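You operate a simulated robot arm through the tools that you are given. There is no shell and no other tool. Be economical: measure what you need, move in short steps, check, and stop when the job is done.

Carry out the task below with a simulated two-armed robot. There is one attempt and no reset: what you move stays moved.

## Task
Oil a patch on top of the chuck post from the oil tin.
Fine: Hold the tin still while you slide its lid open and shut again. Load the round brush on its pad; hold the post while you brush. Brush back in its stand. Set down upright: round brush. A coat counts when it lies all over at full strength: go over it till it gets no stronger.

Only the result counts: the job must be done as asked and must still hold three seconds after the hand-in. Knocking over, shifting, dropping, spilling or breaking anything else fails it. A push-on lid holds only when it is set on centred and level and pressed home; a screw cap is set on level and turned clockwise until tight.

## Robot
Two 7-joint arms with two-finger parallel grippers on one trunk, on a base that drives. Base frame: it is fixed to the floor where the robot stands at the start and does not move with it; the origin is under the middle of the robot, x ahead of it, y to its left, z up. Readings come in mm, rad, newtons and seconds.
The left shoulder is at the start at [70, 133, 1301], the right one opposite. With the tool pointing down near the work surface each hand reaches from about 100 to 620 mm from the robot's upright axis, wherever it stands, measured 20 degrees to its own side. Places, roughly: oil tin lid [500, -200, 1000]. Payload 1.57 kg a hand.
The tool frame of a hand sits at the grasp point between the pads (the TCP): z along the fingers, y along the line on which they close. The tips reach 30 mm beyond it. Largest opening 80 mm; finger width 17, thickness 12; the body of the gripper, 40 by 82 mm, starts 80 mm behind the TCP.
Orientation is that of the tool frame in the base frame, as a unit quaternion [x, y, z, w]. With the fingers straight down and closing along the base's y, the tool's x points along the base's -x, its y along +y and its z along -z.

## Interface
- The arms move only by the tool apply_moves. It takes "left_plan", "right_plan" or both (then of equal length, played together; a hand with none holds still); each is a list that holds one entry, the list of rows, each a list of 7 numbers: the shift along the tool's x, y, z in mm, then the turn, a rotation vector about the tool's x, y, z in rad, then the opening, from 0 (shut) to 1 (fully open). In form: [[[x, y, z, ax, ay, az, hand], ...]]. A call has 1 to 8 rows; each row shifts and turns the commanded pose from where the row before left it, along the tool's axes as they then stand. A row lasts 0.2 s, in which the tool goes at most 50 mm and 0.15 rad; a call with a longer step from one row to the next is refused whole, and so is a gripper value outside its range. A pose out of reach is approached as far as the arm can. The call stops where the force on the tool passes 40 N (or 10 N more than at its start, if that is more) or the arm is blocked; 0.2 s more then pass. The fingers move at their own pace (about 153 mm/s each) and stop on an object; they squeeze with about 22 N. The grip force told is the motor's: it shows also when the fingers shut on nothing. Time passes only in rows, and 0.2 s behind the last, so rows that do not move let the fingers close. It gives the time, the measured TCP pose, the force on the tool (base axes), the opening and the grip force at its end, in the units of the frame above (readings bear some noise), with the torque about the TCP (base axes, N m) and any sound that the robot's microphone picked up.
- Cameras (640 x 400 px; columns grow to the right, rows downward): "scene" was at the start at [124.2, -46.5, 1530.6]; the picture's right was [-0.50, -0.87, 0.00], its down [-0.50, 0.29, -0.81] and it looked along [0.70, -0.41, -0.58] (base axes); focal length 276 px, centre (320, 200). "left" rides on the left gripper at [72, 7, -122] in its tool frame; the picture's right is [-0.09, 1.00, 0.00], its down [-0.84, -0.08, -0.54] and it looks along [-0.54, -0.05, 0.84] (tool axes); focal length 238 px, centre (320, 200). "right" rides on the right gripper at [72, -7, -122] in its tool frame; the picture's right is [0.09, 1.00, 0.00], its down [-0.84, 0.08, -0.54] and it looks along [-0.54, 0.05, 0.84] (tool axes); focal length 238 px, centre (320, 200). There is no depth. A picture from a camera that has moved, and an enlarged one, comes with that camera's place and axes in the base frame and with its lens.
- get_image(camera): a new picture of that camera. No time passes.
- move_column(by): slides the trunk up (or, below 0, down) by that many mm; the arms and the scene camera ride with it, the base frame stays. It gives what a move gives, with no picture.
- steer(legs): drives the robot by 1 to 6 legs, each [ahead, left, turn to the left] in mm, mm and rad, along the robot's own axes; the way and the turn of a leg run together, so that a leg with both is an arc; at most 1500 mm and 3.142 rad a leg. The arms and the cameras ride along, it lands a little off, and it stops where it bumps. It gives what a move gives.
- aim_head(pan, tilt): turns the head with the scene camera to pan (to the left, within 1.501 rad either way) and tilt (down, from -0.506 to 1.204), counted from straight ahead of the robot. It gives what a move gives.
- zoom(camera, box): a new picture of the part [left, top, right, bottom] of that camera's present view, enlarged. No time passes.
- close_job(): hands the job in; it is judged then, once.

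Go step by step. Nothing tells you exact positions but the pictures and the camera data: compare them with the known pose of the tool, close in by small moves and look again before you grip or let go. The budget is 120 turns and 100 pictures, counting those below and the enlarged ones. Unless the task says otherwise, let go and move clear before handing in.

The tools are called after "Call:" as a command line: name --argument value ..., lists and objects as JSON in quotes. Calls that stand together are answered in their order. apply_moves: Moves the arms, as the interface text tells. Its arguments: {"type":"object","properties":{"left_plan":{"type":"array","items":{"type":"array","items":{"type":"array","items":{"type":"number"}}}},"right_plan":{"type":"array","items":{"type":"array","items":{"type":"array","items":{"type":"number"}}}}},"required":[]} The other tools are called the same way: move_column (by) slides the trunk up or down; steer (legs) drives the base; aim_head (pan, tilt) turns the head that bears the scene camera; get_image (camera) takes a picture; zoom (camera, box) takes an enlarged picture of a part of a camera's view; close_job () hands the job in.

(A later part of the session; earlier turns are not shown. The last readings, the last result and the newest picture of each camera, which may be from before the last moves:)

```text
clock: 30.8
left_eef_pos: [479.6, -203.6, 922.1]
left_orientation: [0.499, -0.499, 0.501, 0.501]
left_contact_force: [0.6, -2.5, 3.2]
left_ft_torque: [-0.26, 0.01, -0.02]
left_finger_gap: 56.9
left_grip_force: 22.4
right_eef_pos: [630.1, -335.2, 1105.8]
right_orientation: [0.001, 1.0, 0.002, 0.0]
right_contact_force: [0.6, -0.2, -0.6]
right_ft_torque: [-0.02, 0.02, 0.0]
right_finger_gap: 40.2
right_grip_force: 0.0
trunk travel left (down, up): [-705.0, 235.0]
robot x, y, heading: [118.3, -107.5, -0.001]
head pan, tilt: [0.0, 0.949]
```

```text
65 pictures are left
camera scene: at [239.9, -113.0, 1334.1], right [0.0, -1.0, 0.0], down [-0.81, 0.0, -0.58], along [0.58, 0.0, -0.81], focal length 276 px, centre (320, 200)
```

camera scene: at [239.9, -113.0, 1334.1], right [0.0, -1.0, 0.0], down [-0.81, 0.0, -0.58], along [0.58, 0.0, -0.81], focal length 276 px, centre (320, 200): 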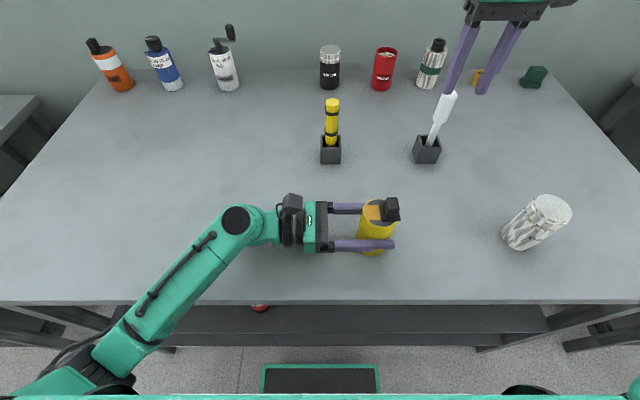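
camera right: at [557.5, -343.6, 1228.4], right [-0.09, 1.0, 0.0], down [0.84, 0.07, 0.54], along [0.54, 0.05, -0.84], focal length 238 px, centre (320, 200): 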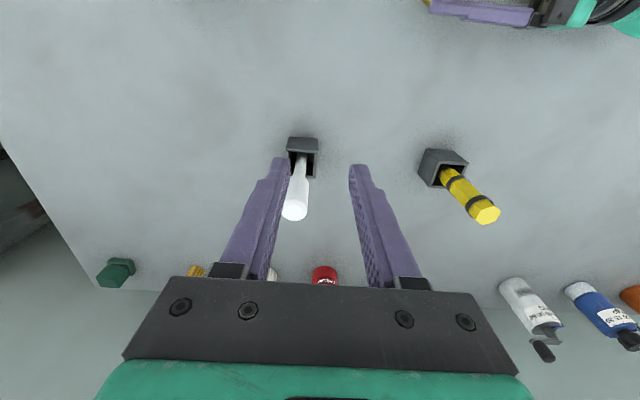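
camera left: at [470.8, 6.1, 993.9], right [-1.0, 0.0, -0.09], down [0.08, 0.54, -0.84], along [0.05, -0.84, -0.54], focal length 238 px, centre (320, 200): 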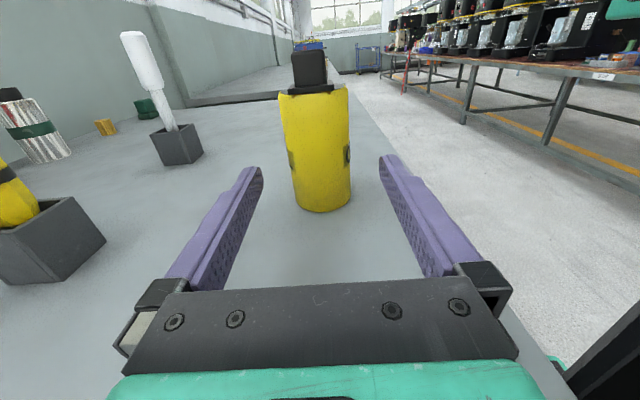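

The white brush stands vertical at about (691,-357), with its top at z≈1041. I'll move the right hand over it.

Call:
apply_moves --right_plan '[[[-30, -11, 0, 0, 0, 0, 0.5], [-31, -11, 0, 0, 0, 0, 0.5]]]'

Call:
get_image --camera "right"

```text
clock: 31.4
left_eef_pos: [478.9, -203.0, 922.2]
left_orientation: [-0.499, 0.501, -0.5, -0.5]
left_contact_force: [0.9, -0.6, 0.9]
left_ft_torque: [0.14, 0.02, -0.01]
left_finger_gap: 56.9
left_grip_force: 21.8
right_eef_pos: [670.6, -361.9, 1103.2]
right_orientation: [0.003, 1.0, 0.003, 0.002]
right_contact_force: [-0.3, 0.5, -0.5]
right_ft_torque: [0.03, -0.01, 0.04]
right_finger_gap: 39.7
right_grip_force: 0.0
right hand out of reach, approached as far as the arm can: row 2
trunk travel left (down, up): [-705.0, 235.0]
robot x, y, heading: [119.3, -108.2, -0.003]
head pan, tilt: [0.0, 0.949]
```

```text
64 pictures are left
camera right: at [596.9, -370.1, 1223.9], right [-0.09, 1.0, 0.0], down [0.84, 0.07, 0.55], along [0.54, 0.05, -0.84], focal length 238 px, centre (320, 200)
```

right: 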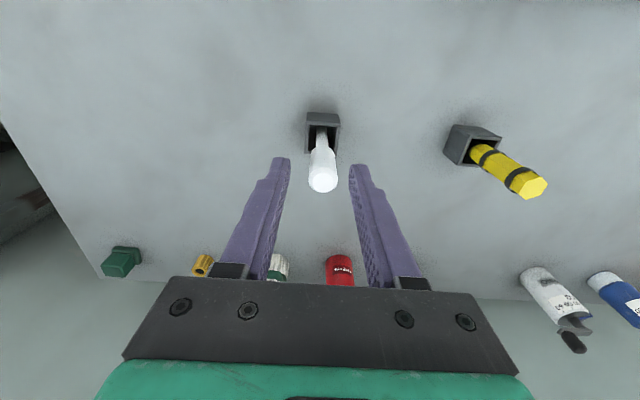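

The reach is short at this height, but the fingers straddle the handle. I'll descend, then move forward.

Call:
apply_moves --right_plan '[[[0, 2, 30, 0, 0, 0, 0.5], [0, 1, 30, 0, 0, 0, 0.5], [0, 0, 26, 0, 0, 0, 0.5], [-10, 0, 0, 0, 0, 0, 0.5], [-10, 0, 0, 0, 0, 0, 0.5]]]'

Call:
get_image --camera "right"

```text
clock: 32.6
left_eef_pos: [478.9, -203.5, 921.5]
left_orientation: [0.5, -0.499, 0.501, 0.5]
left_contact_force: [-0.8, 0.7, 1.0]
left_ft_torque: [-0.07, 0.04, 0.01]
left_finger_gap: 56.9
left_grip_force: 21.9
right_eef_pos: [685.8, -359.1, 1014.9]
right_orientation: [0.003, 1.0, 0.002, 0.002]
right_contact_force: [0.1, 1.0, 0.0]
right_ft_torque: [-0.01, 0.01, 0.02]
right_finger_gap: 40.0
right_grip_force: 0.1
right hand out of reach, approached as far as the arm can: row 5
trunk travel left (down, up): [-705.0, 235.0]
robot x, y, heading: [119.1, -111.2, -0.005]
head pan, tilt: [0.0, 0.949]
```

```text
63 pictures are left
camera right: at [613.6, -368.2, 1136.7], right [-0.09, 1.0, 0.0], down [0.83, 0.07, 0.55], along [0.54, 0.05, -0.84], focal length 238 px, centre (320, 200)
```

right: 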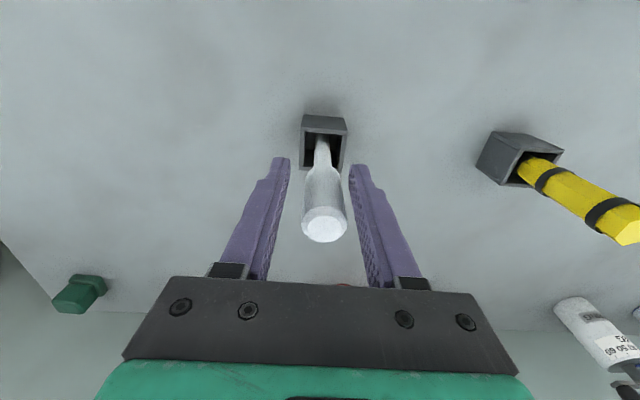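

The handle is between the fingers, so I'll close on it.

Call:
apply_moves --right_plan '[[[0, 0, 0, 0, 0, 0, 0.3], [0, 0, 0, 0, 0, 0, 0.15], [0, 0, 0, 0, 0, 0, 0.05], [0, 0, 0, 0, 0, 0, 0.05]]]'

Call:
get_image --camera "right"

```text
clock: 33.6
left_eef_pos: [478.8, -203.2, 921.6]
left_orientation: [0.5, -0.5, 0.5, 0.5]
left_contact_force: [0.3, -0.3, 0.8]
left_ft_torque: [-0.05, 0.02, -0.02]
left_finger_gap: 56.8
left_grip_force: 22.1
right_eef_pos: [686.3, -359.6, 1015.1]
right_orientation: [0.002, 1.0, 0.002, 0.001]
right_contact_force: [0.0, -0.5, 0.5]
right_ft_torque: [-0.01, 0.03, -0.02]
right_finger_gap: 4.0
right_grip_force: 0.0
trunk travel left (down, up): [-705.0, 235.0]
robot x, y, heading: [114.3, -104.8, 0.001]
head pan, tilt: [0.0, 0.949]
```

```text
62 pictures are left
camera right: at [613.7, -368.1, 1136.6], right [-0.09, 1.0, 0.0], down [0.83, 0.07, 0.55], along [0.54, 0.05, -0.84], focal length 238 px, centre (320, 200)
```

right: 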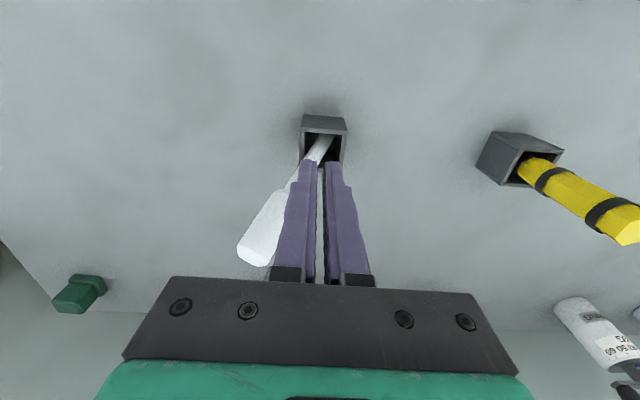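

The brush slipped out on the far side and now leans to -y, so it must stand farther out than I reckoned. I'll back off along -x with the fingers as they are and look.

Call:
apply_moves --right_plan '[[[15, 0, 0, 0, 0, 0, 0.05], [20, 0, 0, 0, 0, 0, 0.05], [30, 0, 0, 0, 0, 0, 0.05], [30, 0, 0, 0, 0, 0, 0.4]]]'

Call:
get_image --camera "right"

Call:
zoom --camera "scene" --box '[380, 70, 500, 170]'

```text
clock: 34.6
left_eef_pos: [477.8, -204.8, 921.8]
left_orientation: [0.499, -0.5, 0.5, 0.5]
left_contact_force: [0.2, 0.2, 0.1]
left_ft_torque: [0.04, -0.01, 0.02]
left_finger_gap: 56.7
left_grip_force: 22.3
right_eef_pos: [591.0, -359.1, 1014.7]
right_orientation: [0.002, 1.0, 0.002, 0.001]
right_contact_force: [0.1, 0.6, 0.4]
right_ft_torque: [-0.03, 0.02, -0.01]
right_finger_gap: 32.1
right_grip_force: 0.0
trunk travel left (down, up): [-705.0, 235.0]
robot x, y, heading: [120.8, -109.0, -0.003]
head pan, tilt: [0.0, 0.949]
```

```text
61 pictures are left
camera right: at [517.4, -367.2, 1136.5], right [-0.09, 1.0, 0.0], down [0.84, 0.07, 0.54], along [0.54, 0.05, -0.84], focal length 238 px, centre (320, 200)
```

right: 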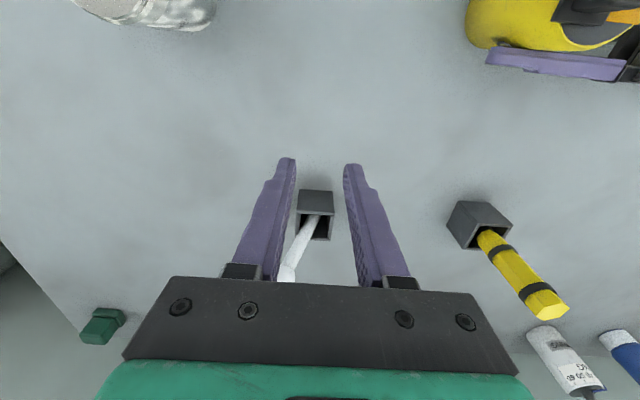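

```text
4.00 times, centred on (440, 120) of scene
camera zoom: at [237.7, -113.2, 1334.2], right [0.0, -1.0, 0.0], down [-0.81, 0.0, -0.58], along [0.58, 0.0, -0.81], focal length 1105 px, centre (-160, 520)
```

zoom: 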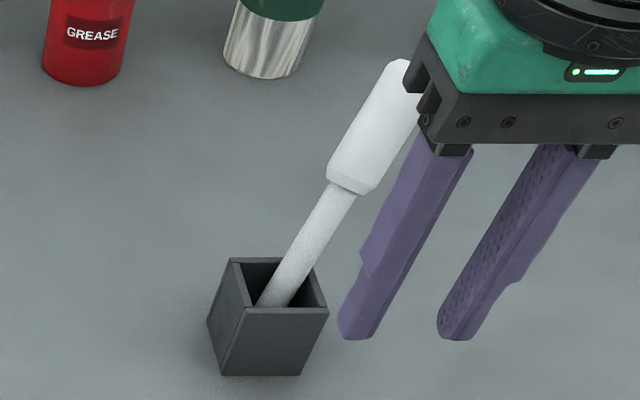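

The brush leans to -y but the stand is upright. I need a base position from which everything is reachable, so I'll release the tin, back off, and drive 28 mm forward and 42 mm right.

Call:
apply_moves --left_plan '[[[0, 0, 0, 0, 0, 0, 0.8], [0, 0, 0, 0, 0, 0, 1], [0, 0, 0, 0, 0, 0, 1], [0, 0, -35, 0, 0, 0, 1], [0, 0, -35, 0, 0, 0, 1], [0, 0, -35, 0, 0, 0, 1], [0, 0, -35, 0, 0, 0, 1], [0, 0, -30, 0, 0, 0, 1]]]' --right_plan '[[[10, 0, -20, 0, 0, 0, 0.5], [0, 0, -20, 0, 0, 0, 0.5], [0, 0, -20, 0, 0, 0, 0.5], [0, 0, 0, 0, 0, 0, 0.5], [0, 0, 0, 0, 0, 0, 0.5], [0, 0, 0, 0, 0, 0, 0.5], [0, 0, 0, 0, 0, 0, 0.5], [0, 0, 0, 0, 0, 0, 0.5]]]'

Call:
steer --legs '[[28, -42, 0]]'

Call:
get_image --camera "right"

Call:
get_image --camera "scene"

```text
clock: 36.4
left_eef_pos: [479.2, -33.9, 922.5]
left_orientation: [0.499, -0.499, 0.501, 0.5]
left_contact_force: [-0.1, 0.7, 0.1]
left_ft_torque: [-0.04, -0.03, 0.01]
left_finger_gap: 80.0
left_grip_force: 0.0
right_eef_pos: [580.6, -359.7, 1074.4]
right_orientation: [0.001, 1.0, 0.002, 0.0]
right_contact_force: [0.3, -0.4, 0.4]
right_ft_torque: [-0.01, -0.03, 0.01]
right_finger_gap: 39.8
right_grip_force: 0.1
trunk travel left (down, up): [-705.0, 235.0]
robot x, y, heading: [116.5, -108.3, 0.0]
head pan, tilt: [0.0, 0.949]
```

```text
clock: 37.3
left_eef_pos: [506.0, -72.6, 921.9]
left_orientation: [0.498, -0.499, 0.502, 0.501]
left_contact_force: [-0.2, 0.7, -0.1]
left_ft_torque: [-0.02, 0.01, 0.01]
left_finger_gap: 80.2
left_grip_force: 0.1
right_eef_pos: [608.2, -398.2, 1074.8]
right_orientation: [0.001, 1.0, 0.0, 0.002]
right_contact_force: [0.7, 0.6, -0.8]
right_ft_torque: [-0.01, 0.01, -0.03]
right_finger_gap: 39.9
right_grip_force: 0.0
trunk travel left (down, up): [-705.0, 235.0]
robot x, y, heading: [143.0, -152.0, -0.002]
head pan, tilt: [0.0, 0.949]
```

```text
59 pictures are left
camera right: at [534.9, -406.6, 1197.6], right [-0.09, 1.0, 0.0], down [0.84, 0.07, 0.54], along [0.54, 0.05, -0.84], focal length 238 px, centre (320, 200)
```

right: 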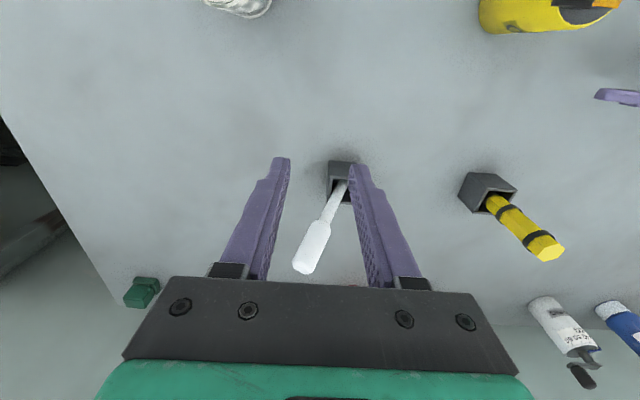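

```text
58 pictures are left
camera scene: at [264.8, -150.7, 1334.3], right [0.0, -1.0, 0.0], down [-0.81, 0.0, -0.58], along [0.58, 0.0, -0.81], focal length 276 px, centre (320, 200)
```

scene: 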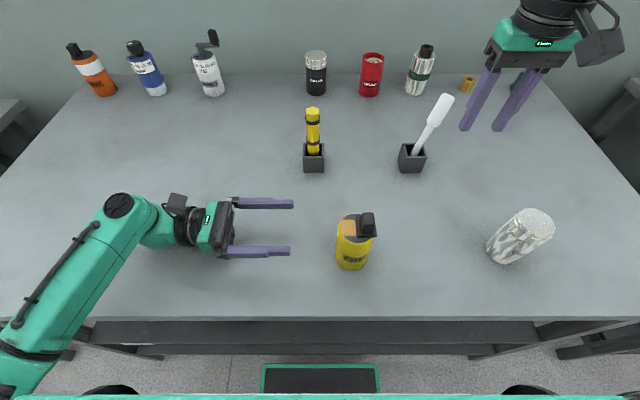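

I'll zoom from both cameras to fix the leaning brush precisely.

Call:
zoom --camera "scene" --box '[390, 85, 470, 180]'

Call:
zoom --camera "right" --box '[270, 150, 390, 280]'

```text
4.21 times, centred on (430, 132) of scene
camera zoom: at [264.8, -150.7, 1334.3], right [0.0, -1.0, 0.0], down [-0.81, 0.0, -0.58], along [0.58, 0.0, -0.81], focal length 1163 px, centre (-143, 484)
```

zoom: 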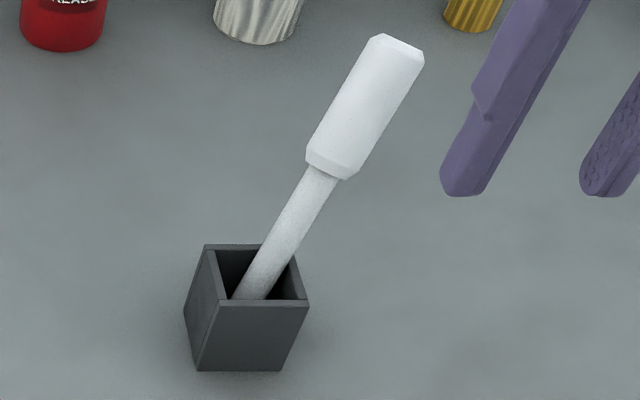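

```text
3.08 times, centred on (330, 215) of right
camera zoom: at [534.9, -406.6, 1197.6], right [-0.09, 1.0, 0.0], down [0.84, 0.07, 0.54], along [0.54, 0.05, -0.84], focal length 733 px, centre (289, 154)
```

zoom: 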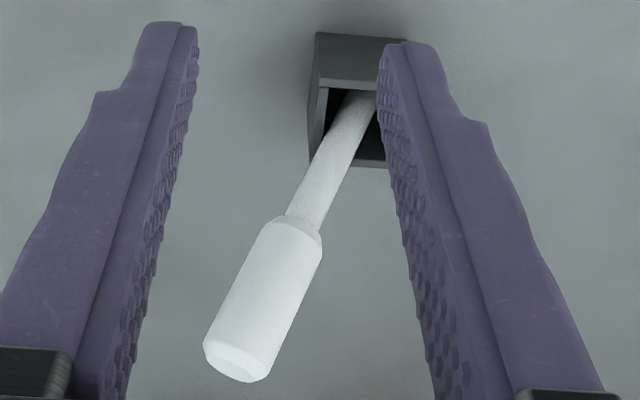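

The stand centre is about (701,-357), top z 911. The brush leans 30° towards (+x,-y), with its top at (748,-407,1010). I'll raise the left hand, yaw the right hand so it closes across the lean, and drive right for reach.

Call:
apply_moves --left_plan '[[[30, 0, 0, 0, 0, 0, 1], [30, 0, 0, 0, 0, 0, 1], [30, 0, 0, 0, 0, 0, 1], [30, 0, 0, 0, 0, 0, 1], [30, 0, 0, 0, 0, 0, 1], [30, 0, 0, 0, 0, 0, 1]]]' --right_plan '[[[0, 0, -5, 0, 0, 0.131, 0.6], [0, 0, -5, 0, 0, 0.131, 0.6], [0, 0, -5, 0, 0, 0.131, 0.6], [0, 0, -5, 0, 0, 0.131, 0.6], [0, 0, 0, 0, 0, 0.131, 0.6], [0, 0, 0, 0, 0, 0.131, 0.6]]]'

Call:
steer --legs '[[0, -150, 0]]'

Call:
get_image --camera "right"

```text
clock: 38.7
left_eef_pos: [506.9, -73.1, 1102.6]
left_orientation: [0.499, -0.5, 0.5, 0.501]
left_contact_force: [-0.1, 0.2, 0.5]
left_ft_torque: [-0.04, 0.0, -0.01]
left_finger_gap: 79.8
left_grip_force: 0.0
right_eef_pos: [609.4, -400.7, 1093.5]
right_orientation: [0.386, 0.922, 0.002, 0.001]
right_contact_force: [0.5, -0.5, -0.1]
right_ft_torque: [0.02, -0.02, -0.01]
right_finger_gap: 48.1
right_grip_force: 0.0
trunk travel left (down, up): [-705.0, 235.0]
robot x, y, heading: [144.6, -151.4, 0.002]
head pan, tilt: [0.0, 0.949]
```

```text
clock: 40.1
left_eef_pos: [507.5, -217.0, 1102.8]
left_orientation: [0.5, -0.498, 0.502, 0.5]
left_contact_force: [0.1, -0.6, -0.4]
left_ft_torque: [-0.01, 0.03, 0.01]
left_finger_gap: 79.9
left_grip_force: 0.0
right_eef_pos: [610.9, -545.9, 1094.6]
right_orientation: [0.383, 0.924, 0.001, 0.001]
right_contact_force: [1.3, 0.0, -0.4]
right_ft_torque: [-0.02, 0.01, 0.01]
right_finger_gap: 47.9
right_grip_force: 0.0
trunk travel left (down, up): [-705.0, 235.0]
robot x, y, heading: [146.7, -300.5, 0.001]
head pan, tilt: [0.0, 0.949]
```

```text
55 pictures are left
camera right: at [555.2, -500.9, 1216.9], right [0.64, 0.77, 0.0], down [0.65, -0.54, 0.54], along [0.42, -0.34, -0.84], focal length 238 px, centre (320, 200)
```

right: 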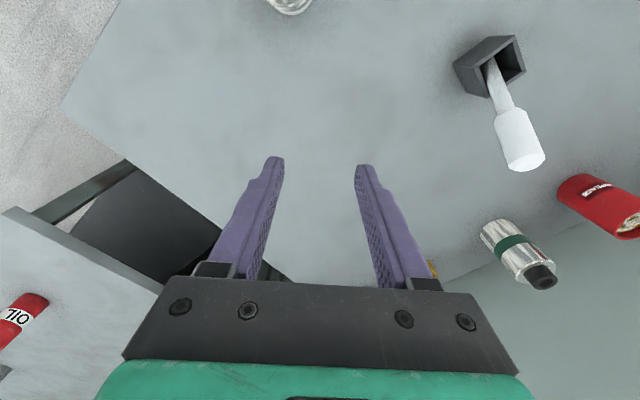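

I'll move above the grip point on the brush handle, then look.

Call:
apply_moves --right_plan '[[[3.5, 48.8, 0, 0, 0, 0, 0.65], [3.5, 48.8, 0, 0, 0, 0, 0.65], [3.5, 48.8, 0, 0, 0, 0, 0.65], [3.5, 48.8, 0, 0, 0, 0, 0.65], [0, 0, 25, 0, 0, 0, 0.65]]]'

Call:
get_image --camera "right"

```text
clock: 41.3
left_eef_pos: [508.1, -219.9, 1101.8]
left_orientation: [0.501, -0.499, 0.501, 0.499]
left_contact_force: [-0.6, -0.1, 0.6]
left_ft_torque: [0.01, 0.05, 0.0]
left_finger_gap: 80.2
left_grip_force: 0.0
right_eef_pos: [665.6, -448.1, 1046.6]
right_orientation: [0.382, 0.924, 0.002, 0.0]
right_contact_force: [-0.7, 0.0, -0.3]
right_ft_torque: [0.02, -0.01, 0.0]
right_finger_gap: 51.9
right_grip_force: 0.0
right hand out of reach, approached as far as the arm can: row 3, 4
trunk travel left (down, up): [-705.0, 235.0]
robot x, y, heading: [145.0, -300.6, 0.001]
head pan, tilt: [0.0, 0.949]
```

```text
54 pictures are left
camera right: at [609.4, -404.6, 1168.2], right [0.64, 0.77, 0.0], down [0.65, -0.54, 0.54], along [0.42, -0.34, -0.84], focal length 238 px, centre (320, 200)
```

right: 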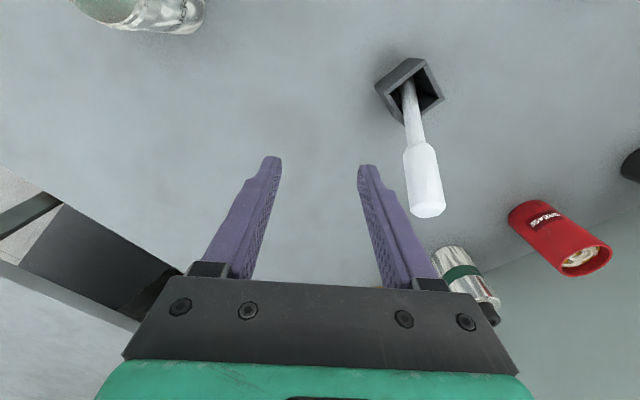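

The yawed hand can't reach. I'll go back to zero yaw and pitch the hand so it leans back to the robot. The base drives left again, so the far handle is within reach and the closing fingers will straighten the brush in y.

Call:
apply_moves --right_plan '[[[0, -25, -20, 0, 0, -0.131, 0.8], [0, -25, -20, 0, 0, -0.131, 0.8], [0, 0, -10, 0, 0, -0.131, 1], [0, 0, 0, 0, 0, -0.131, 1], [0, 0, 0, 0, 0, -0.131, 1], [0, 0, 0, 0, 0, -0.131, 1], [0, 0, 0, 0, -0.15, 0, 1], [0, 0, 0, 0, -0.15, 0, 1]]]'

Call:
steer --legs '[[0, 150, 0]]'

Call:
get_image --camera "right"

```text
clock: 43.1
left_eef_pos: [505.2, -220.0, 1101.9]
left_orientation: [0.501, -0.498, 0.503, 0.498]
left_contact_force: [0.3, -0.4, -0.4]
left_ft_torque: [0.01, -0.01, 0.01]
left_finger_gap: 80.0
left_grip_force: 0.0
right_eef_pos: [630.2, -485.3, 1098.5]
right_orientation: [0.0, 0.988, 0.002, 0.151]
right_contact_force: [-0.7, 0.5, 0.0]
right_ft_torque: [-0.01, -0.03, 0.03]
right_finger_gap: 80.2
right_grip_force: 0.0
trunk travel left (down, up): [-705.0, 235.0]
robot x, y, heading: [144.9, -298.8, 0.001]
head pan, tilt: [0.0, 0.949]
```

```text
clock: 44.4
left_eef_pos: [507.7, -75.1, 1101.8]
left_orientation: [0.501, -0.499, 0.502, 0.499]
left_contact_force: [0.6, 0.2, -0.2]
left_ft_torque: [0.0, 0.0, -0.01]
left_finger_gap: 79.9
left_grip_force: 0.1
right_eef_pos: [630.1, -340.7, 1097.3]
right_orientation: [0.0, 0.989, 0.002, 0.151]
right_contact_force: [-0.5, -0.1, -0.1]
right_ft_torque: [-0.03, 0.04, 0.0]
right_finger_gap: 80.3
right_grip_force: 0.1
trunk travel left (down, up): [-705.0, 235.0]
robot x, y, heading: [144.9, -150.8, -0.002]
head pan, tilt: [0.0, 0.949]
```

```text
53 pictures are left
camera right: at [525.2, -349.8, 1192.8], right [-0.09, 1.0, -0.02], down [0.64, 0.07, 0.77], along [0.76, 0.05, -0.64], focal length 238 px, centre (320, 200)
```

right: 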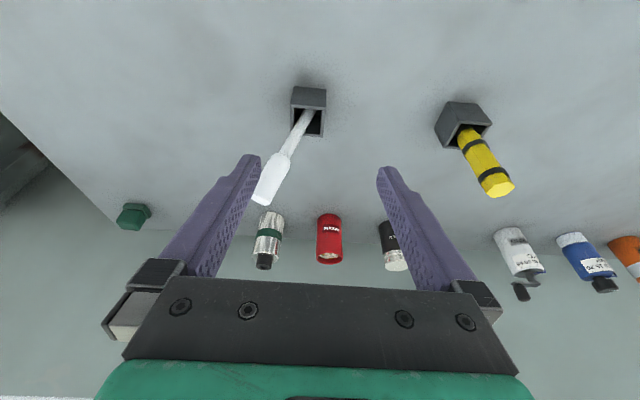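

I'll line up in y and x, then advance partway along the tilted approach and check.

Call:
apply_moves --right_plan '[[[-28, -16, 0, 0, 0, 0, 1], [-27, -15, 0, 0, 0, 0, 1], [0, 0, 35, 0, 0, 0, 1], [0, 0, 35, 0, 0, 0, 1], [0, 0, 30, 0, 0, 0, 1]]]'

Call:
get_image --camera "right"

Call:
get_image --camera "scene"

```text
clock: 45.6
left_eef_pos: [507.7, -73.0, 1101.3]
left_orientation: [0.502, -0.498, 0.502, 0.498]
left_contact_force: [0.0, -0.5, -0.3]
left_ft_torque: [-0.03, 0.0, -0.01]
left_finger_gap: 79.9
left_grip_force: 0.0
right_eef_pos: [714.5, -371.0, 1018.0]
right_orientation: [0.0, 0.989, 0.002, 0.15]
right_contact_force: [0.5, 0.6, 0.0]
right_ft_torque: [0.01, -0.01, -0.01]
right_finger_gap: 80.0
right_grip_force: 0.1
trunk travel left (down, up): [-705.0, 235.0]
robot x, y, heading: [147.9, -154.2, 0.0]
head pan, tilt: [0.0, 0.949]
```

```text
52 pictures are left
camera right: at [608.9, -380.2, 1113.7], right [-0.09, 1.0, -0.02], down [0.64, 0.07, 0.77], along [0.76, 0.05, -0.64], focal length 238 px, centre (320, 200)
```

right: 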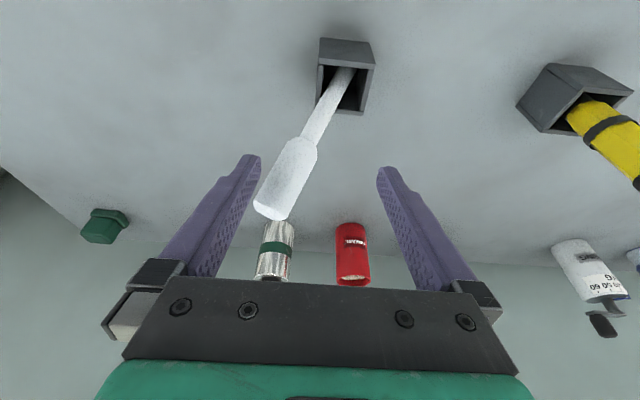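

```text
51 pictures are left
camera scene: at [267.4, -155.1, 1334.0], right [0.0, -1.0, 0.0], down [-0.81, 0.0, -0.58], along [0.58, 0.0, -0.81], focal length 276 px, centre (320, 200)
```

scene: 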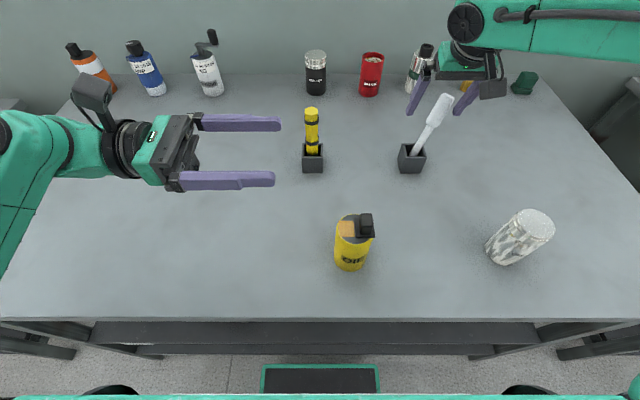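

The geometry agrees. I'll advance the last 54 mm and then close slowly so the brush straightens.

Call:
apply_moves --right_plan '[[[0, 0, 27, 0, 0, 0, 1], [0, 0, 27, 0, 0, 0, 1]]]'

Call:
get_image --camera "right"

```text
clock: 46.2
left_eef_pos: [507.5, -74.4, 1101.6]
left_orientation: [0.501, -0.498, 0.502, 0.499]
left_contact_force: [-0.3, -0.1, 0.5]
left_ft_torque: [-0.03, 0.0, 0.01]
left_finger_gap: 79.9
left_grip_force: 0.0
right_eef_pos: [732.1, -370.8, 966.1]
right_orientation: [-0.001, 0.989, 0.002, 0.15]
right_contact_force: [0.1, 0.6, 0.5]
right_ft_torque: [0.01, -0.01, -0.02]
right_finger_gap: 80.0
right_grip_force: 0.0
trunk travel left (down, up): [-705.0, 235.0]
robot x, y, heading: [143.2, -154.1, 0.005]
head pan, tilt: [0.0, 0.949]
```

```text
50 pictures are left
camera right: at [625.3, -379.5, 1061.4], right [-0.09, 1.0, -0.02], down [0.64, 0.07, 0.77], along [0.76, 0.05, -0.64], focal length 238 px, centre (320, 200)
```

right: 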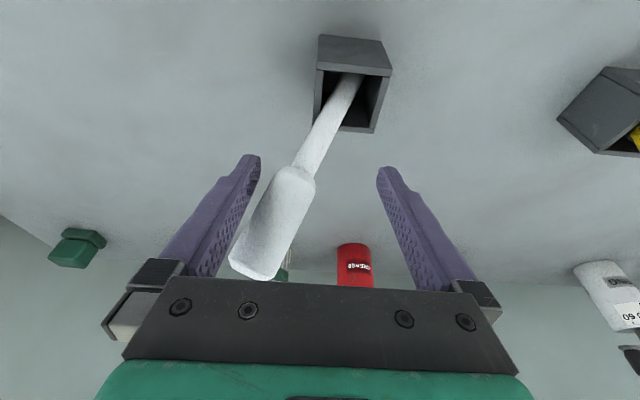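

Call:
apply_moves --right_plan '[[[0, 0, 0, 0, 0, 0, 0.8], [0, 0, 0, 0, 0, 0, 0.65], [0, 0, 0, 0, 0, 0, 0.55]]]'

Call:
get_image --camera "right"

```text
clock: 47.0
left_eef_pos: [506.8, -73.9, 1101.6]
left_orientation: [0.501, -0.498, 0.502, 0.499]
left_contact_force: [0.6, -0.5, 0.2]
left_ft_torque: [0.0, 0.0, 0.01]
left_finger_gap: 79.9
left_grip_force: 0.0
right_eef_pos: [729.7, -371.0, 967.8]
right_orientation: [-0.001, 0.989, 0.002, 0.15]
right_contact_force: [0.2, 0.2, 0.4]
right_ft_torque: [-0.01, 0.0, -0.02]
right_finger_gap: 43.8
right_grip_force: 0.0
trunk travel left (down, up): [-705.0, 235.0]
robot x, y, heading: [150.2, -153.5, 0.006]
head pan, tilt: [0.0, 0.949]
```

```text
49 pictures are left
camera right: at [624.3, -379.5, 1062.3], right [-0.09, 1.0, -0.02], down [0.64, 0.08, 0.77], along [0.76, 0.05, -0.64], focal length 238 px, centre (320, 200)
```

right: 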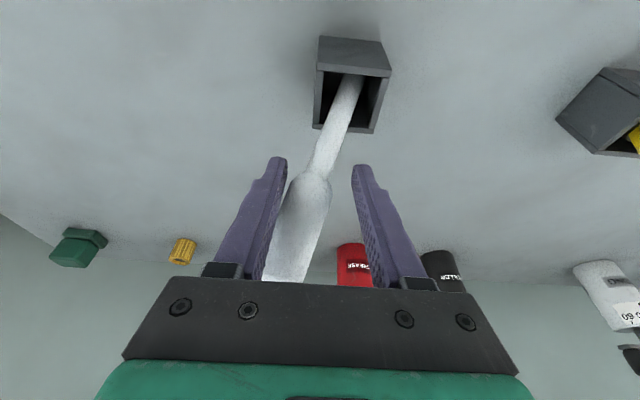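

It is straightening as the fingers close, so I'll continue.

Call:
apply_moves --right_plan '[[[0, 0, 0, 0, 0, 0, 0.42], [0, 0, 0, 0, 0, 0, 0.32], [0, 0, 0, 0, 0, 0, 0.22], [0, 0, 0, 0, 0, 0, 0.12]]]'

Call:
get_image --camera "right"

Call:
zoom --camera "scene" --box '[380, 60, 480, 180]'

```text
clock: 48.0
left_eef_pos: [508.1, -73.5, 1102.5]
left_orientation: [0.501, -0.498, 0.503, 0.499]
left_contact_force: [0.6, 0.0, -0.2]
left_ft_torque: [0.02, 0.0, -0.05]
left_finger_gap: 80.0
left_grip_force: 0.2
right_eef_pos: [729.8, -369.5, 966.1]
right_orientation: [0.0, 0.989, 0.001, 0.151]
right_contact_force: [1.2, 2.4, 1.3]
right_ft_torque: [0.15, -0.15, -0.11]
right_finger_gap: 28.3
right_grip_force: 22.1
trunk travel left (down, up): [-705.0, 235.0]
robot x, y, heading: [145.5, -155.5, 0.002]
head pan, tilt: [0.0, 0.949]
```

```text
48 pictures are left
camera right: at [624.4, -378.8, 1062.6], right [-0.09, 1.0, -0.02], down [0.64, 0.08, 0.77], along [0.77, 0.05, -0.64], focal length 238 px, centre (320, 200)
```

right: 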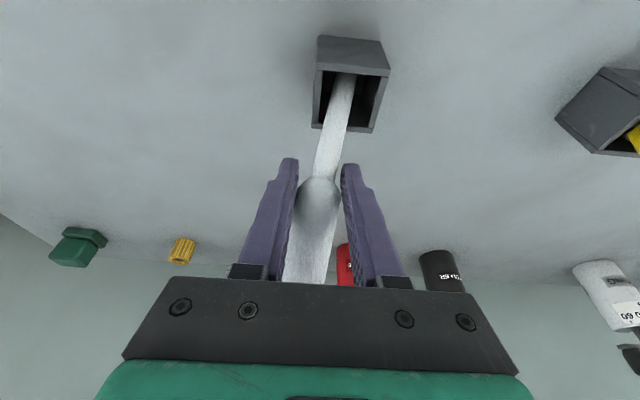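

```text
3.33 times, centred on (430, 120) of scene
camera zoom: at [266.4, -154.3, 1334.1], right [0.0, -1.0, 0.0], down [-0.81, 0.0, -0.58], along [0.58, 0.0, -0.81], focal length 920 px, centre (-47, 467)
```

zoom: 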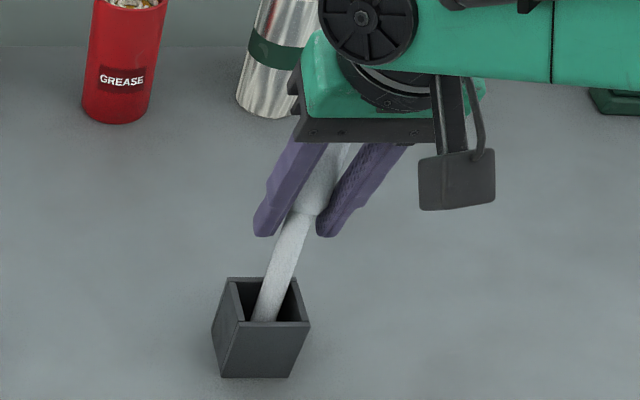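

The brush is gripped (28 mm). I'll lift it straight up.

Call:
apply_moves --right_plan '[[[-4.4, 0, -14.3, 0, 0, 0, 0.12], [-5.9, 0, -19.1, 0, 0, 0, 0.12], [-5.9, 0, -19.1, 0, 0, 0, 0.12], [-5.9, 0, -19.1, 0, 0, 0, 0.12], [-5.9, 0, -19.1, 0, 0, 0, 0.12]]]'

Call:
get_image --camera "right"

Call:
get_image --camera "scene"

```text
clock: 49.2
left_eef_pos: [506.3, -73.5, 1102.2]
left_orientation: [0.5, -0.499, 0.501, 0.5]
left_contact_force: [-0.3, -0.3, 1.6]
left_ft_torque: [0.01, 0.01, 0.01]
left_finger_gap: 79.8
left_grip_force: 0.1
right_eef_pos: [728.4, -369.6, 1062.0]
right_orientation: [-0.001, 0.989, 0.002, 0.149]
right_contact_force: [0.4, 0.3, -0.2]
right_ft_torque: [-0.03, 0.01, 0.0]
right_finger_gap: 26.8
right_grip_force: 22.3
trunk travel left (down, up): [-705.0, 235.0]
robot x, y, heading: [148.1, -152.7, -0.0]
head pan, tilt: [0.0, 0.949]
```

```text
46 pictures are left
camera right: at [623.5, -378.0, 1158.3], right [-0.09, 1.0, -0.02], down [0.64, 0.07, 0.77], along [0.76, 0.05, -0.64], focal length 238 px, centre (320, 200)
```

right: 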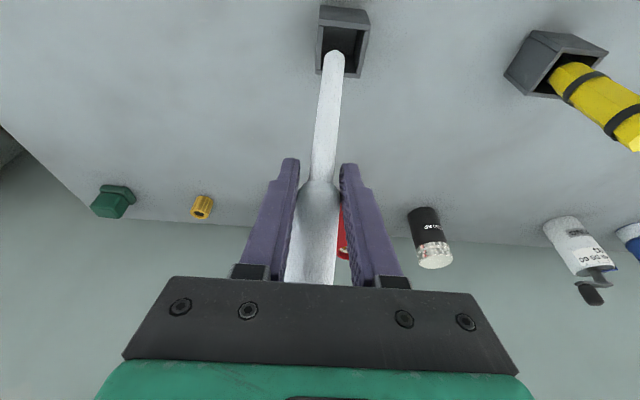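

```text
45 pictures are left
camera scene: at [266.3, -154.9, 1334.1], right [0.0, -1.0, 0.0], down [-0.81, 0.0, -0.58], along [0.58, 0.0, -0.81], focal length 276 px, centre (320, 200)
```

scene: 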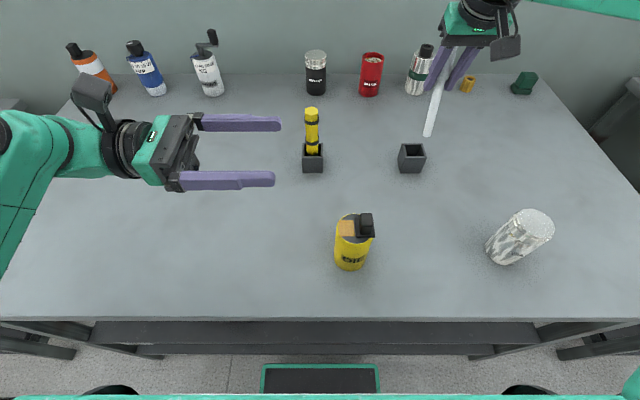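

The brush is out, tip at about (683,-366,970) and leaning 27° forward. I'll pitch the hand back so the brush stands vertical.

Call:
apply_moves --right_plan '[[[0, 0, 0, 0, -0.117, 0, 0.12], [0, 0, 0, 0, -0.117, 0, 0.12], [0, 0, 0, 0, -0.117, 0, 0.12], [0, 0, 0, 0, -0.117, 0, 0.12]]]'

Call:
zoom --camera "scene" --box '[380, 40, 480, 180]'

Call:
get_image --camera "right"

```text
clock: 50.2
left_eef_pos: [505.3, -74.8, 1103.5]
left_orientation: [0.501, -0.499, 0.502, 0.499]
left_contact_force: [-0.6, 0.4, 0.0]
left_ft_torque: [0.01, -0.01, -0.02]
left_finger_gap: 79.9
left_grip_force: 0.1
right_eef_pos: [728.0, -370.2, 1063.0]
right_orientation: [0.0, 0.927, 0.003, 0.376]
right_contact_force: [-0.2, 0.5, -0.7]
right_ft_torque: [0.03, 0.02, -0.01]
right_finger_gap: 26.8
right_grip_force: 22.2
trunk travel left (down, up): [-705.0, 235.0]
robot x, y, heading: [142.5, -153.4, 0.003]
head pan, tilt: [0.0, 0.949]
```

```text
2.86 times, centred on (430, 110) of scene
camera zoom: at [265.9, -155.8, 1334.2], right [0.0, -1.0, 0.0], down [-0.81, 0.0, -0.58], along [0.58, 0.0, -0.81], focal length 789 px, centre (6, 457)
```

zoom: 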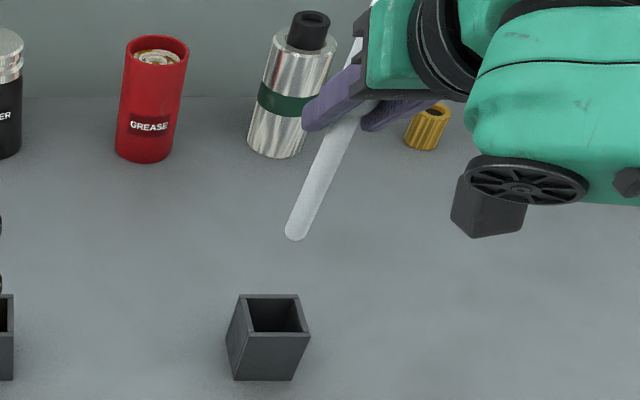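

```text
43 pictures are left
camera right: at [590.8, -379.2, 1099.9], right [-0.07, 1.0, -0.06], down [0.22, 0.07, 0.97], along [0.97, 0.05, -0.23], focal length 238 px, centre (320, 200)
```

right: 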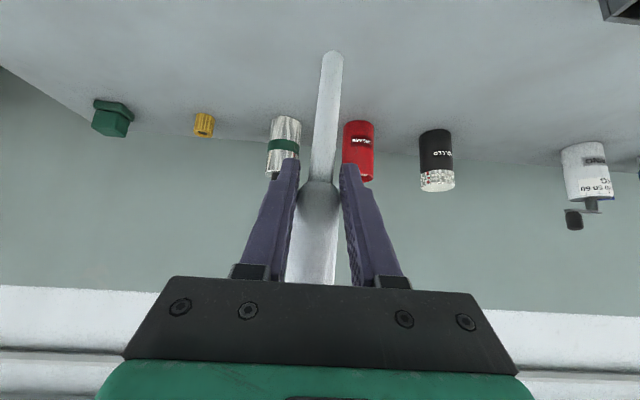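

The brush is now vertical, tip = TCP + (2,1.5,-100). I'll drive 40 mm left, raise the brush, and move the left hand down beside the tin.

Call:
steer --legs '[[0, 42, 0]]'

Call:
apply_moves --left_plan '[[[-30, 9, 0, 0, 0, 0, 1], [-30, 9, 0, 0, 0, 0, 1], [-30, 8, 0, 0, 0, 0, 1], [-30, 0, 0, 0, 0, 0, 1], [-30, 0, 0, 0, 0, 0, 1], [-30, 0, 0, 0, 0, 0, 1], [0, 0, 40, 0, 0, 0, 1], [0, 0, 40, 0, 0, 0, 1]]]' --right_plan '[[[-21, 0, -22, 0, 0, 0, 0.12], [-21, 0, -22, 0, 0, 0, 0.12], [25, 0, -25, 0, 0, 0, 0.12], [25, 0, -25, 0, 0, 0, 0.12], [25, 0, -25, 0, 0, 0, 0.12], [25, 0, -25, 0, 0, 0, 0.12], [25, 0, -25, 0, 0, 0, 0.12], [0, 0, 0, 0, 0, 0, 0.12]]]'

Call:
get_image --camera "scene"

```text
clock: 51.1
left_eef_pos: [507.8, -36.4, 1101.3]
left_orientation: [0.501, -0.5, 0.501, 0.499]
left_contact_force: [1.3, -0.2, -0.1]
left_ft_torque: [0.0, 0.02, 0.0]
left_finger_gap: 79.9
left_grip_force: 0.1
right_eef_pos: [728.8, -332.4, 1061.0]
right_orientation: [0.002, 0.927, 0.002, 0.374]
right_contact_force: [0.7, -0.2, -0.7]
right_ft_torque: [0.04, -0.01, 0.0]
right_finger_gap: 26.6
right_grip_force: 22.2
trunk travel left (down, up): [-705.0, 235.0]
robot x, y, heading: [145.9, -110.8, 0.004]
head pan, tilt: [0.0, 0.949]
```

```text
clock: 52.9
left_eef_pos: [478.8, -109.9, 923.6]
left_orientation: [0.5, -0.499, 0.501, 0.499]
left_contact_force: [0.3, -0.5, -0.6]
left_ft_torque: [-0.02, -0.02, -0.01]
left_finger_gap: 80.0
left_grip_force: 0.2
right_eef_pos: [588.6, -326.2, 1134.8]
right_orientation: [-0.005, 0.928, 0.003, 0.374]
right_contact_force: [-0.7, 0.0, -0.9]
right_ft_torque: [-0.05, 0.02, 0.0]
right_finger_gap: 26.6
right_grip_force: 22.3
right hand out of reach, approached as far as the arm can: row 6, 7
trunk travel left (down, up): [-705.0, 235.0]
robot x, y, heading: [144.7, -111.4, -0.0]
head pan, tilt: [0.0, 0.949]
```

```text
42 pictures are left
camera scene: at [266.4, -114.5, 1334.1], right [0.0, -1.0, 0.0], down [-0.81, 0.0, -0.58], along [0.58, 0.0, -0.81], focal length 276 px, centre (320, 200)
```

scene: 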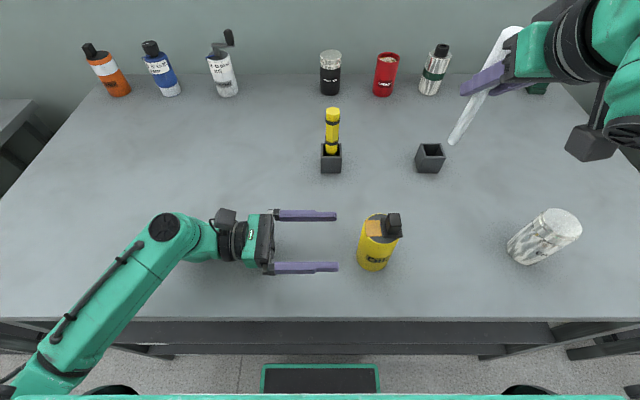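

The pitched hand can't fold back this close. I'll drive the base back 110 mm and left 60 mm instead, so the tin is at a comfortable reach.

Call:
steer --legs '[[-110, 60, 0]]'

Call:
apply_moves --left_plan '[[[0, -36, 0, 0, 0, 0, 1], [0, -36, 0, 0, 0, 0, 1], [0, -36, 0, 0, 0, 0, 1], [0, 0, 35, 0, 0, 0, 1], [0, 0, 30, 0, 0, 0, 1]]]'

Call:
get_image --camera "left"

```text
clock: 54.2
left_eef_pos: [367.7, -47.6, 924.1]
left_orientation: [0.5, -0.498, 0.502, 0.499]
left_contact_force: [0.3, -0.1, 0.0]
left_ft_torque: [0.0, 0.01, 0.01]
left_finger_gap: 80.1
left_grip_force: 0.1
right_eef_pos: [479.4, -263.7, 1134.0]
right_orientation: [-0.007, 0.928, 0.003, 0.373]
right_contact_force: [-0.9, 0.4, -0.4]
right_ft_torque: [-0.04, 0.03, -0.03]
right_finger_gap: 26.7
right_grip_force: 22.4
trunk travel left (down, up): [-705.0, 235.0]
robot x, y, heading: [35.1, -49.6, -0.001]
head pan, tilt: [0.0, 0.949]
```

```text
clock: 55.4
left_eef_pos: [476.1, -114.6, 923.7]
left_orientation: [0.5, -0.499, 0.502, 0.498]
left_contact_force: [-1.2, 0.2, -0.1]
left_ft_torque: [0.02, -0.03, -0.01]
left_finger_gap: 80.1
left_grip_force: 0.1
right_eef_pos: [477.6, -264.4, 1135.0]
right_orientation: [-0.006, 0.928, 0.004, 0.373]
right_contact_force: [-0.1, -0.4, -0.4]
right_ft_torque: [0.0, -0.01, 0.0]
right_finger_gap: 26.4
right_grip_force: 22.1
trunk travel left (down, up): [-705.0, 235.0]
robot x, y, heading: [33.2, -50.2, 0.004]
head pan, tilt: [0.0, 0.949]
```

```text
41 pictures are left
camera left: at [469.5, 6.7, 996.4], right [-1.0, -0.01, -0.09], down [0.07, 0.54, -0.84], along [0.06, -0.84, -0.54], focal length 238 px, centre (320, 200)
```

left: 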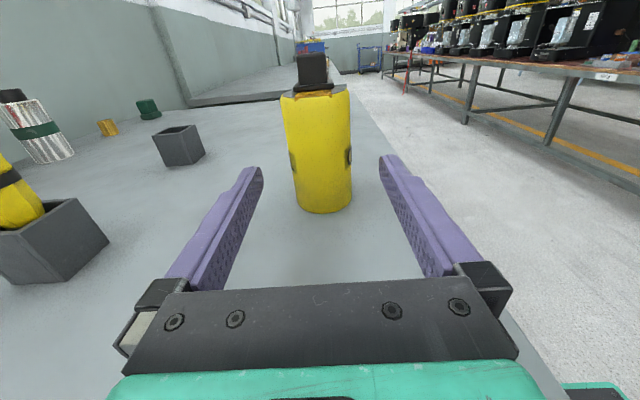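

Call:
apply_moves --left_plan '[[[0, -2, 32, 0, 0, 0, 1], [0, 0, 32, 0, 0, 0, 1], [0, 0, 25, 0, 0, 0, 1], [0, 0, 0, 0, 0, 0, 0.8], [0, 0, 0, 0, 0, 0, 0.72], [0, 0, 0, 0, 0, 0, 0.6], [0, 0, 0, 0, 0, 0, 0.6]]]' --right_plan '[[[0, 0, 0, 0, 0, 0, 0.12], [0, 22, 0, 0, 0, 0, 0.12], [0, 22, 0, 0, 0, 0, 0.12], [0, 22, 0, 0, 0, 0, 0.12], [0, 0, 0, 0, 0, 0, 0.12], [0, 0, 0, 0, 0, 0, 0.12], [0, 0, 0, 0, 0, 0, 0.12]]]'

Call:
get_image --camera "left"

Call:
zoom --camera "scene" --box '[340, 60, 480, 220]'

```text
clock: 57.0
left_eef_pos: [476.9, -202.0, 926.0]
left_orientation: [0.501, -0.498, 0.503, 0.499]
left_contact_force: [0.7, 0.0, 0.5]
left_ft_torque: [-0.05, 0.03, 0.01]
left_finger_gap: 57.1
left_grip_force: 22.1
right_eef_pos: [475.9, -196.9, 1135.6]
right_orientation: [-0.006, 0.928, 0.003, 0.373]
right_contact_force: [-0.5, -0.4, -0.9]
right_ft_torque: [0.03, 0.03, -0.01]
right_finger_gap: 26.7
right_grip_force: 22.0
trunk travel left (down, up): [-705.0, 235.0]
robot x, y, heading: [34.3, -52.0, 0.002]
head pan, tilt: [0.0, 0.949]
```

```text
40 pictures are left
camera left: at [470.1, -80.5, 997.8], right [-1.0, -0.01, -0.09], down [0.07, 0.54, -0.84], along [0.06, -0.84, -0.54], focal length 238 px, centre (320, 200)
```

left: 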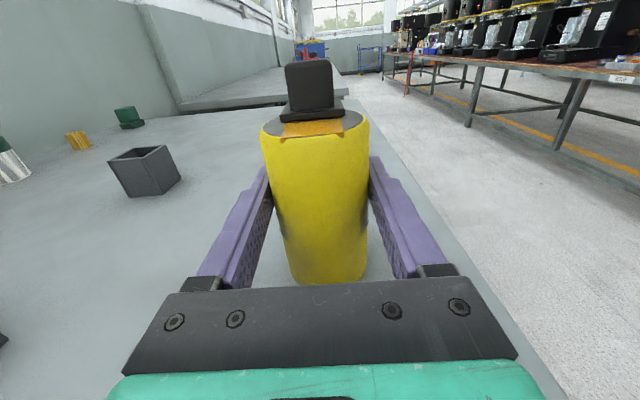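

```text
2.50 times, centred on (410, 140) of scene
camera zoom: at [154.6, -52.1, 1334.1], right [0.0, -1.0, 0.0], down [-0.81, 0.0, -0.58], along [0.58, 0.0, -0.81], focal length 690 px, centre (95, 350)
```

zoom: 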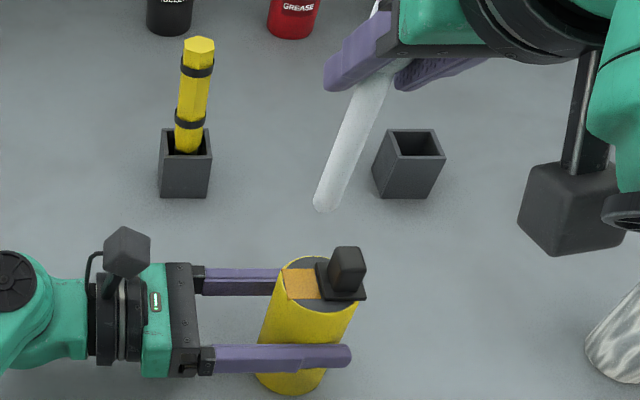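

The tin is held and the brush tip is above the pad, needing about -4 in x. I'll descend to just above the pad.

Call:
apply_moves --right_plan '[[[16.8, -1, 11.6, 0, 0, 0, 0.12], [13.9, 0, 14.4, 0, 0, 0, 0.12], [8.3, 0, 8.6, 0, 0, 0, 0.12]]]'

Call:
zoom --camera "scene" --box '[360, 110, 460, 220]'

Call:
zoom --camera "left" --box '[220, 30, 420, 170]'

```text
clock: 57.8
left_eef_pos: [476.6, -201.7, 925.8]
left_orientation: [0.502, -0.498, 0.502, 0.498]
left_contact_force: [-0.1, -0.2, 2.2]
left_ft_torque: [-0.07, 0.13, 0.0]
left_finger_gap: 57.0
left_grip_force: 21.9
right_eef_pos: [477.1, -197.9, 1124.5]
right_orientation: [-0.007, 0.928, 0.003, 0.373]
right_contact_force: [0.2, 0.1, -0.8]
right_ft_torque: [0.01, 0.01, 0.01]
right_finger_gap: 26.4
right_grip_force: 22.0
right hand out of reach, approached as far as the arm can: row 1, 2, 3
trunk travel left (down, up): [-705.0, 235.0]
robot x, y, heading: [32.1, -51.3, 0.005]
head pan, tilt: [0.0, 0.949]
```

```text
3.64 times, centred on (410, 165) of scene
camera zoom: at [154.3, -51.9, 1334.1], right [0.0, -1.0, 0.0], down [-0.81, 0.0, -0.58], along [0.58, 0.0, -0.81], focal length 1004 px, centre (-7, 327)
```

zoom: 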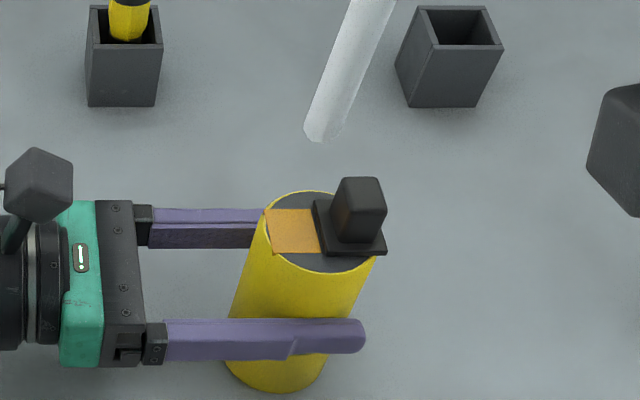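

```text
2.86 times, centred on (320, 100) of left
camera zoom: at [470.0, -80.3, 997.8], right [-1.0, -0.01, -0.09], down [0.08, 0.54, -0.84], along [0.06, -0.84, -0.54], focal length 681 px, centre (320, 486)
```

zoom: 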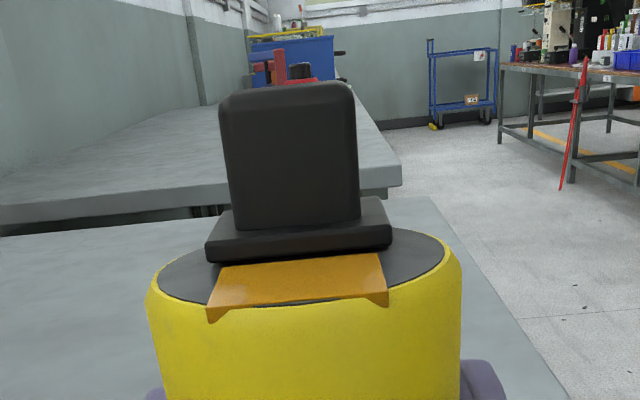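

The right arm is too folded to go lower. I'll release the tin, back the left hand off and drive the base back another 90 mm. Loading only needs light downward pressure.

Call:
apply_moves --left_plan '[[[0, 0, 0, 0, 0, 0, 0.8], [0, 0, 0, 0, 0, 0, 1], [0, 0, 0, 0, 0, 0, 1], [0, 0, -35, 0, 0, 0, 1], [0, 0, -35, 0, 0, 0, 1], [0, 0, -35, 0, 0, 0, 1], [0, 0, -35, 0, 0, 0, 1]]]'

Call:
steer --legs '[[-95, 0, 0]]'

Call:
apply_moves --right_plan '[[[-23, 0, 21, 0, 0, 0, 0.12], [-23, 0, 21, 0, 0, 0, 0.12], [-23, 0, 21, 0, 0, 0, 0.12]]]'

Call:
zoom --camera "scene" --box '[330, 70, 470, 180]'

```text
clock: 59.4
left_eef_pos: [477.4, -61.2, 921.3]
left_orientation: [0.5, -0.499, 0.502, 0.499]
left_contact_force: [0.0, -0.4, 0.1]
left_ft_torque: [-0.03, -0.03, 0.02]
left_finger_gap: 80.1
left_grip_force: 0.1
right_eef_pos: [476.8, -196.4, 1123.8]
right_orientation: [-0.006, 0.928, 0.002, 0.373]
right_contact_force: [0.4, -0.4, -1.1]
right_ft_torque: [0.01, 0.01, -0.02]
right_finger_gap: 26.3
right_grip_force: 22.0
trunk travel left (down, up): [-705.0, 235.0]
robot x, y, heading: [31.2, -52.4, 0.001]
head pan, tilt: [0.0, 0.949]
```

```text
clock: 60.5
left_eef_pos: [383.7, -61.2, 921.8]
left_orientation: [0.501, -0.499, 0.501, 0.499]
left_contact_force: [0.2, 0.2, 0.7]
left_ft_torque: [-0.01, 0.02, 0.0]
left_finger_gap: 79.8
left_grip_force: 0.1
right_eef_pos: [382.6, -197.7, 1123.7]
right_orientation: [-0.006, 0.928, 0.003, 0.373]
right_contact_force: [0.5, 0.1, -0.5]
right_ft_torque: [-0.02, 0.0, -0.03]
right_finger_gap: 26.5
right_grip_force: 22.2
trunk travel left (down, up): [-705.0, 235.0]
robot x, y, heading: [-62.5, -51.4, 0.003]
head pan, tilt: [0.0, 0.949]
```

```text
clock: 61.3
left_eef_pos: [384.3, -63.0, 920.9]
left_orientation: [0.5, -0.499, 0.501, 0.5]
left_contact_force: [-0.4, 0.3, -0.6]
left_ft_torque: [-0.04, -0.04, -0.02]
left_finger_gap: 79.9
left_grip_force: 0.1
right_eef_pos: [476.8, -196.3, 1126.0]
right_orientation: [-0.008, 0.928, 0.004, 0.372]
right_contact_force: [0.4, -0.5, -0.6]
right_ft_torque: [-0.01, -0.02, 0.0]
right_finger_gap: 26.5
right_grip_force: 22.0
trunk travel left (down, up): [-705.0, 235.0]
robot x, y, heading: [-63.7, -48.8, 0.003]
head pan, tilt: [0.0, 0.949]
```

```text
3.64 times, centred on (400, 125) of scene
camera zoom: at [60.5, -51.9, 1334.0], right [0.0, -1.0, 0.0], down [-0.81, 0.0, -0.58], along [0.58, 0.0, -0.81], focal length 1004 px, centre (29, 473)
```

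zoom: 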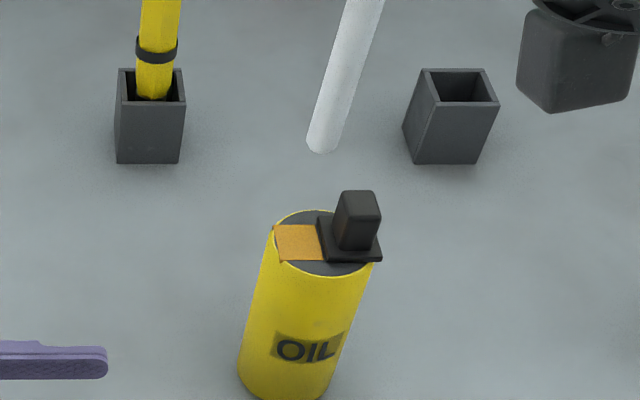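

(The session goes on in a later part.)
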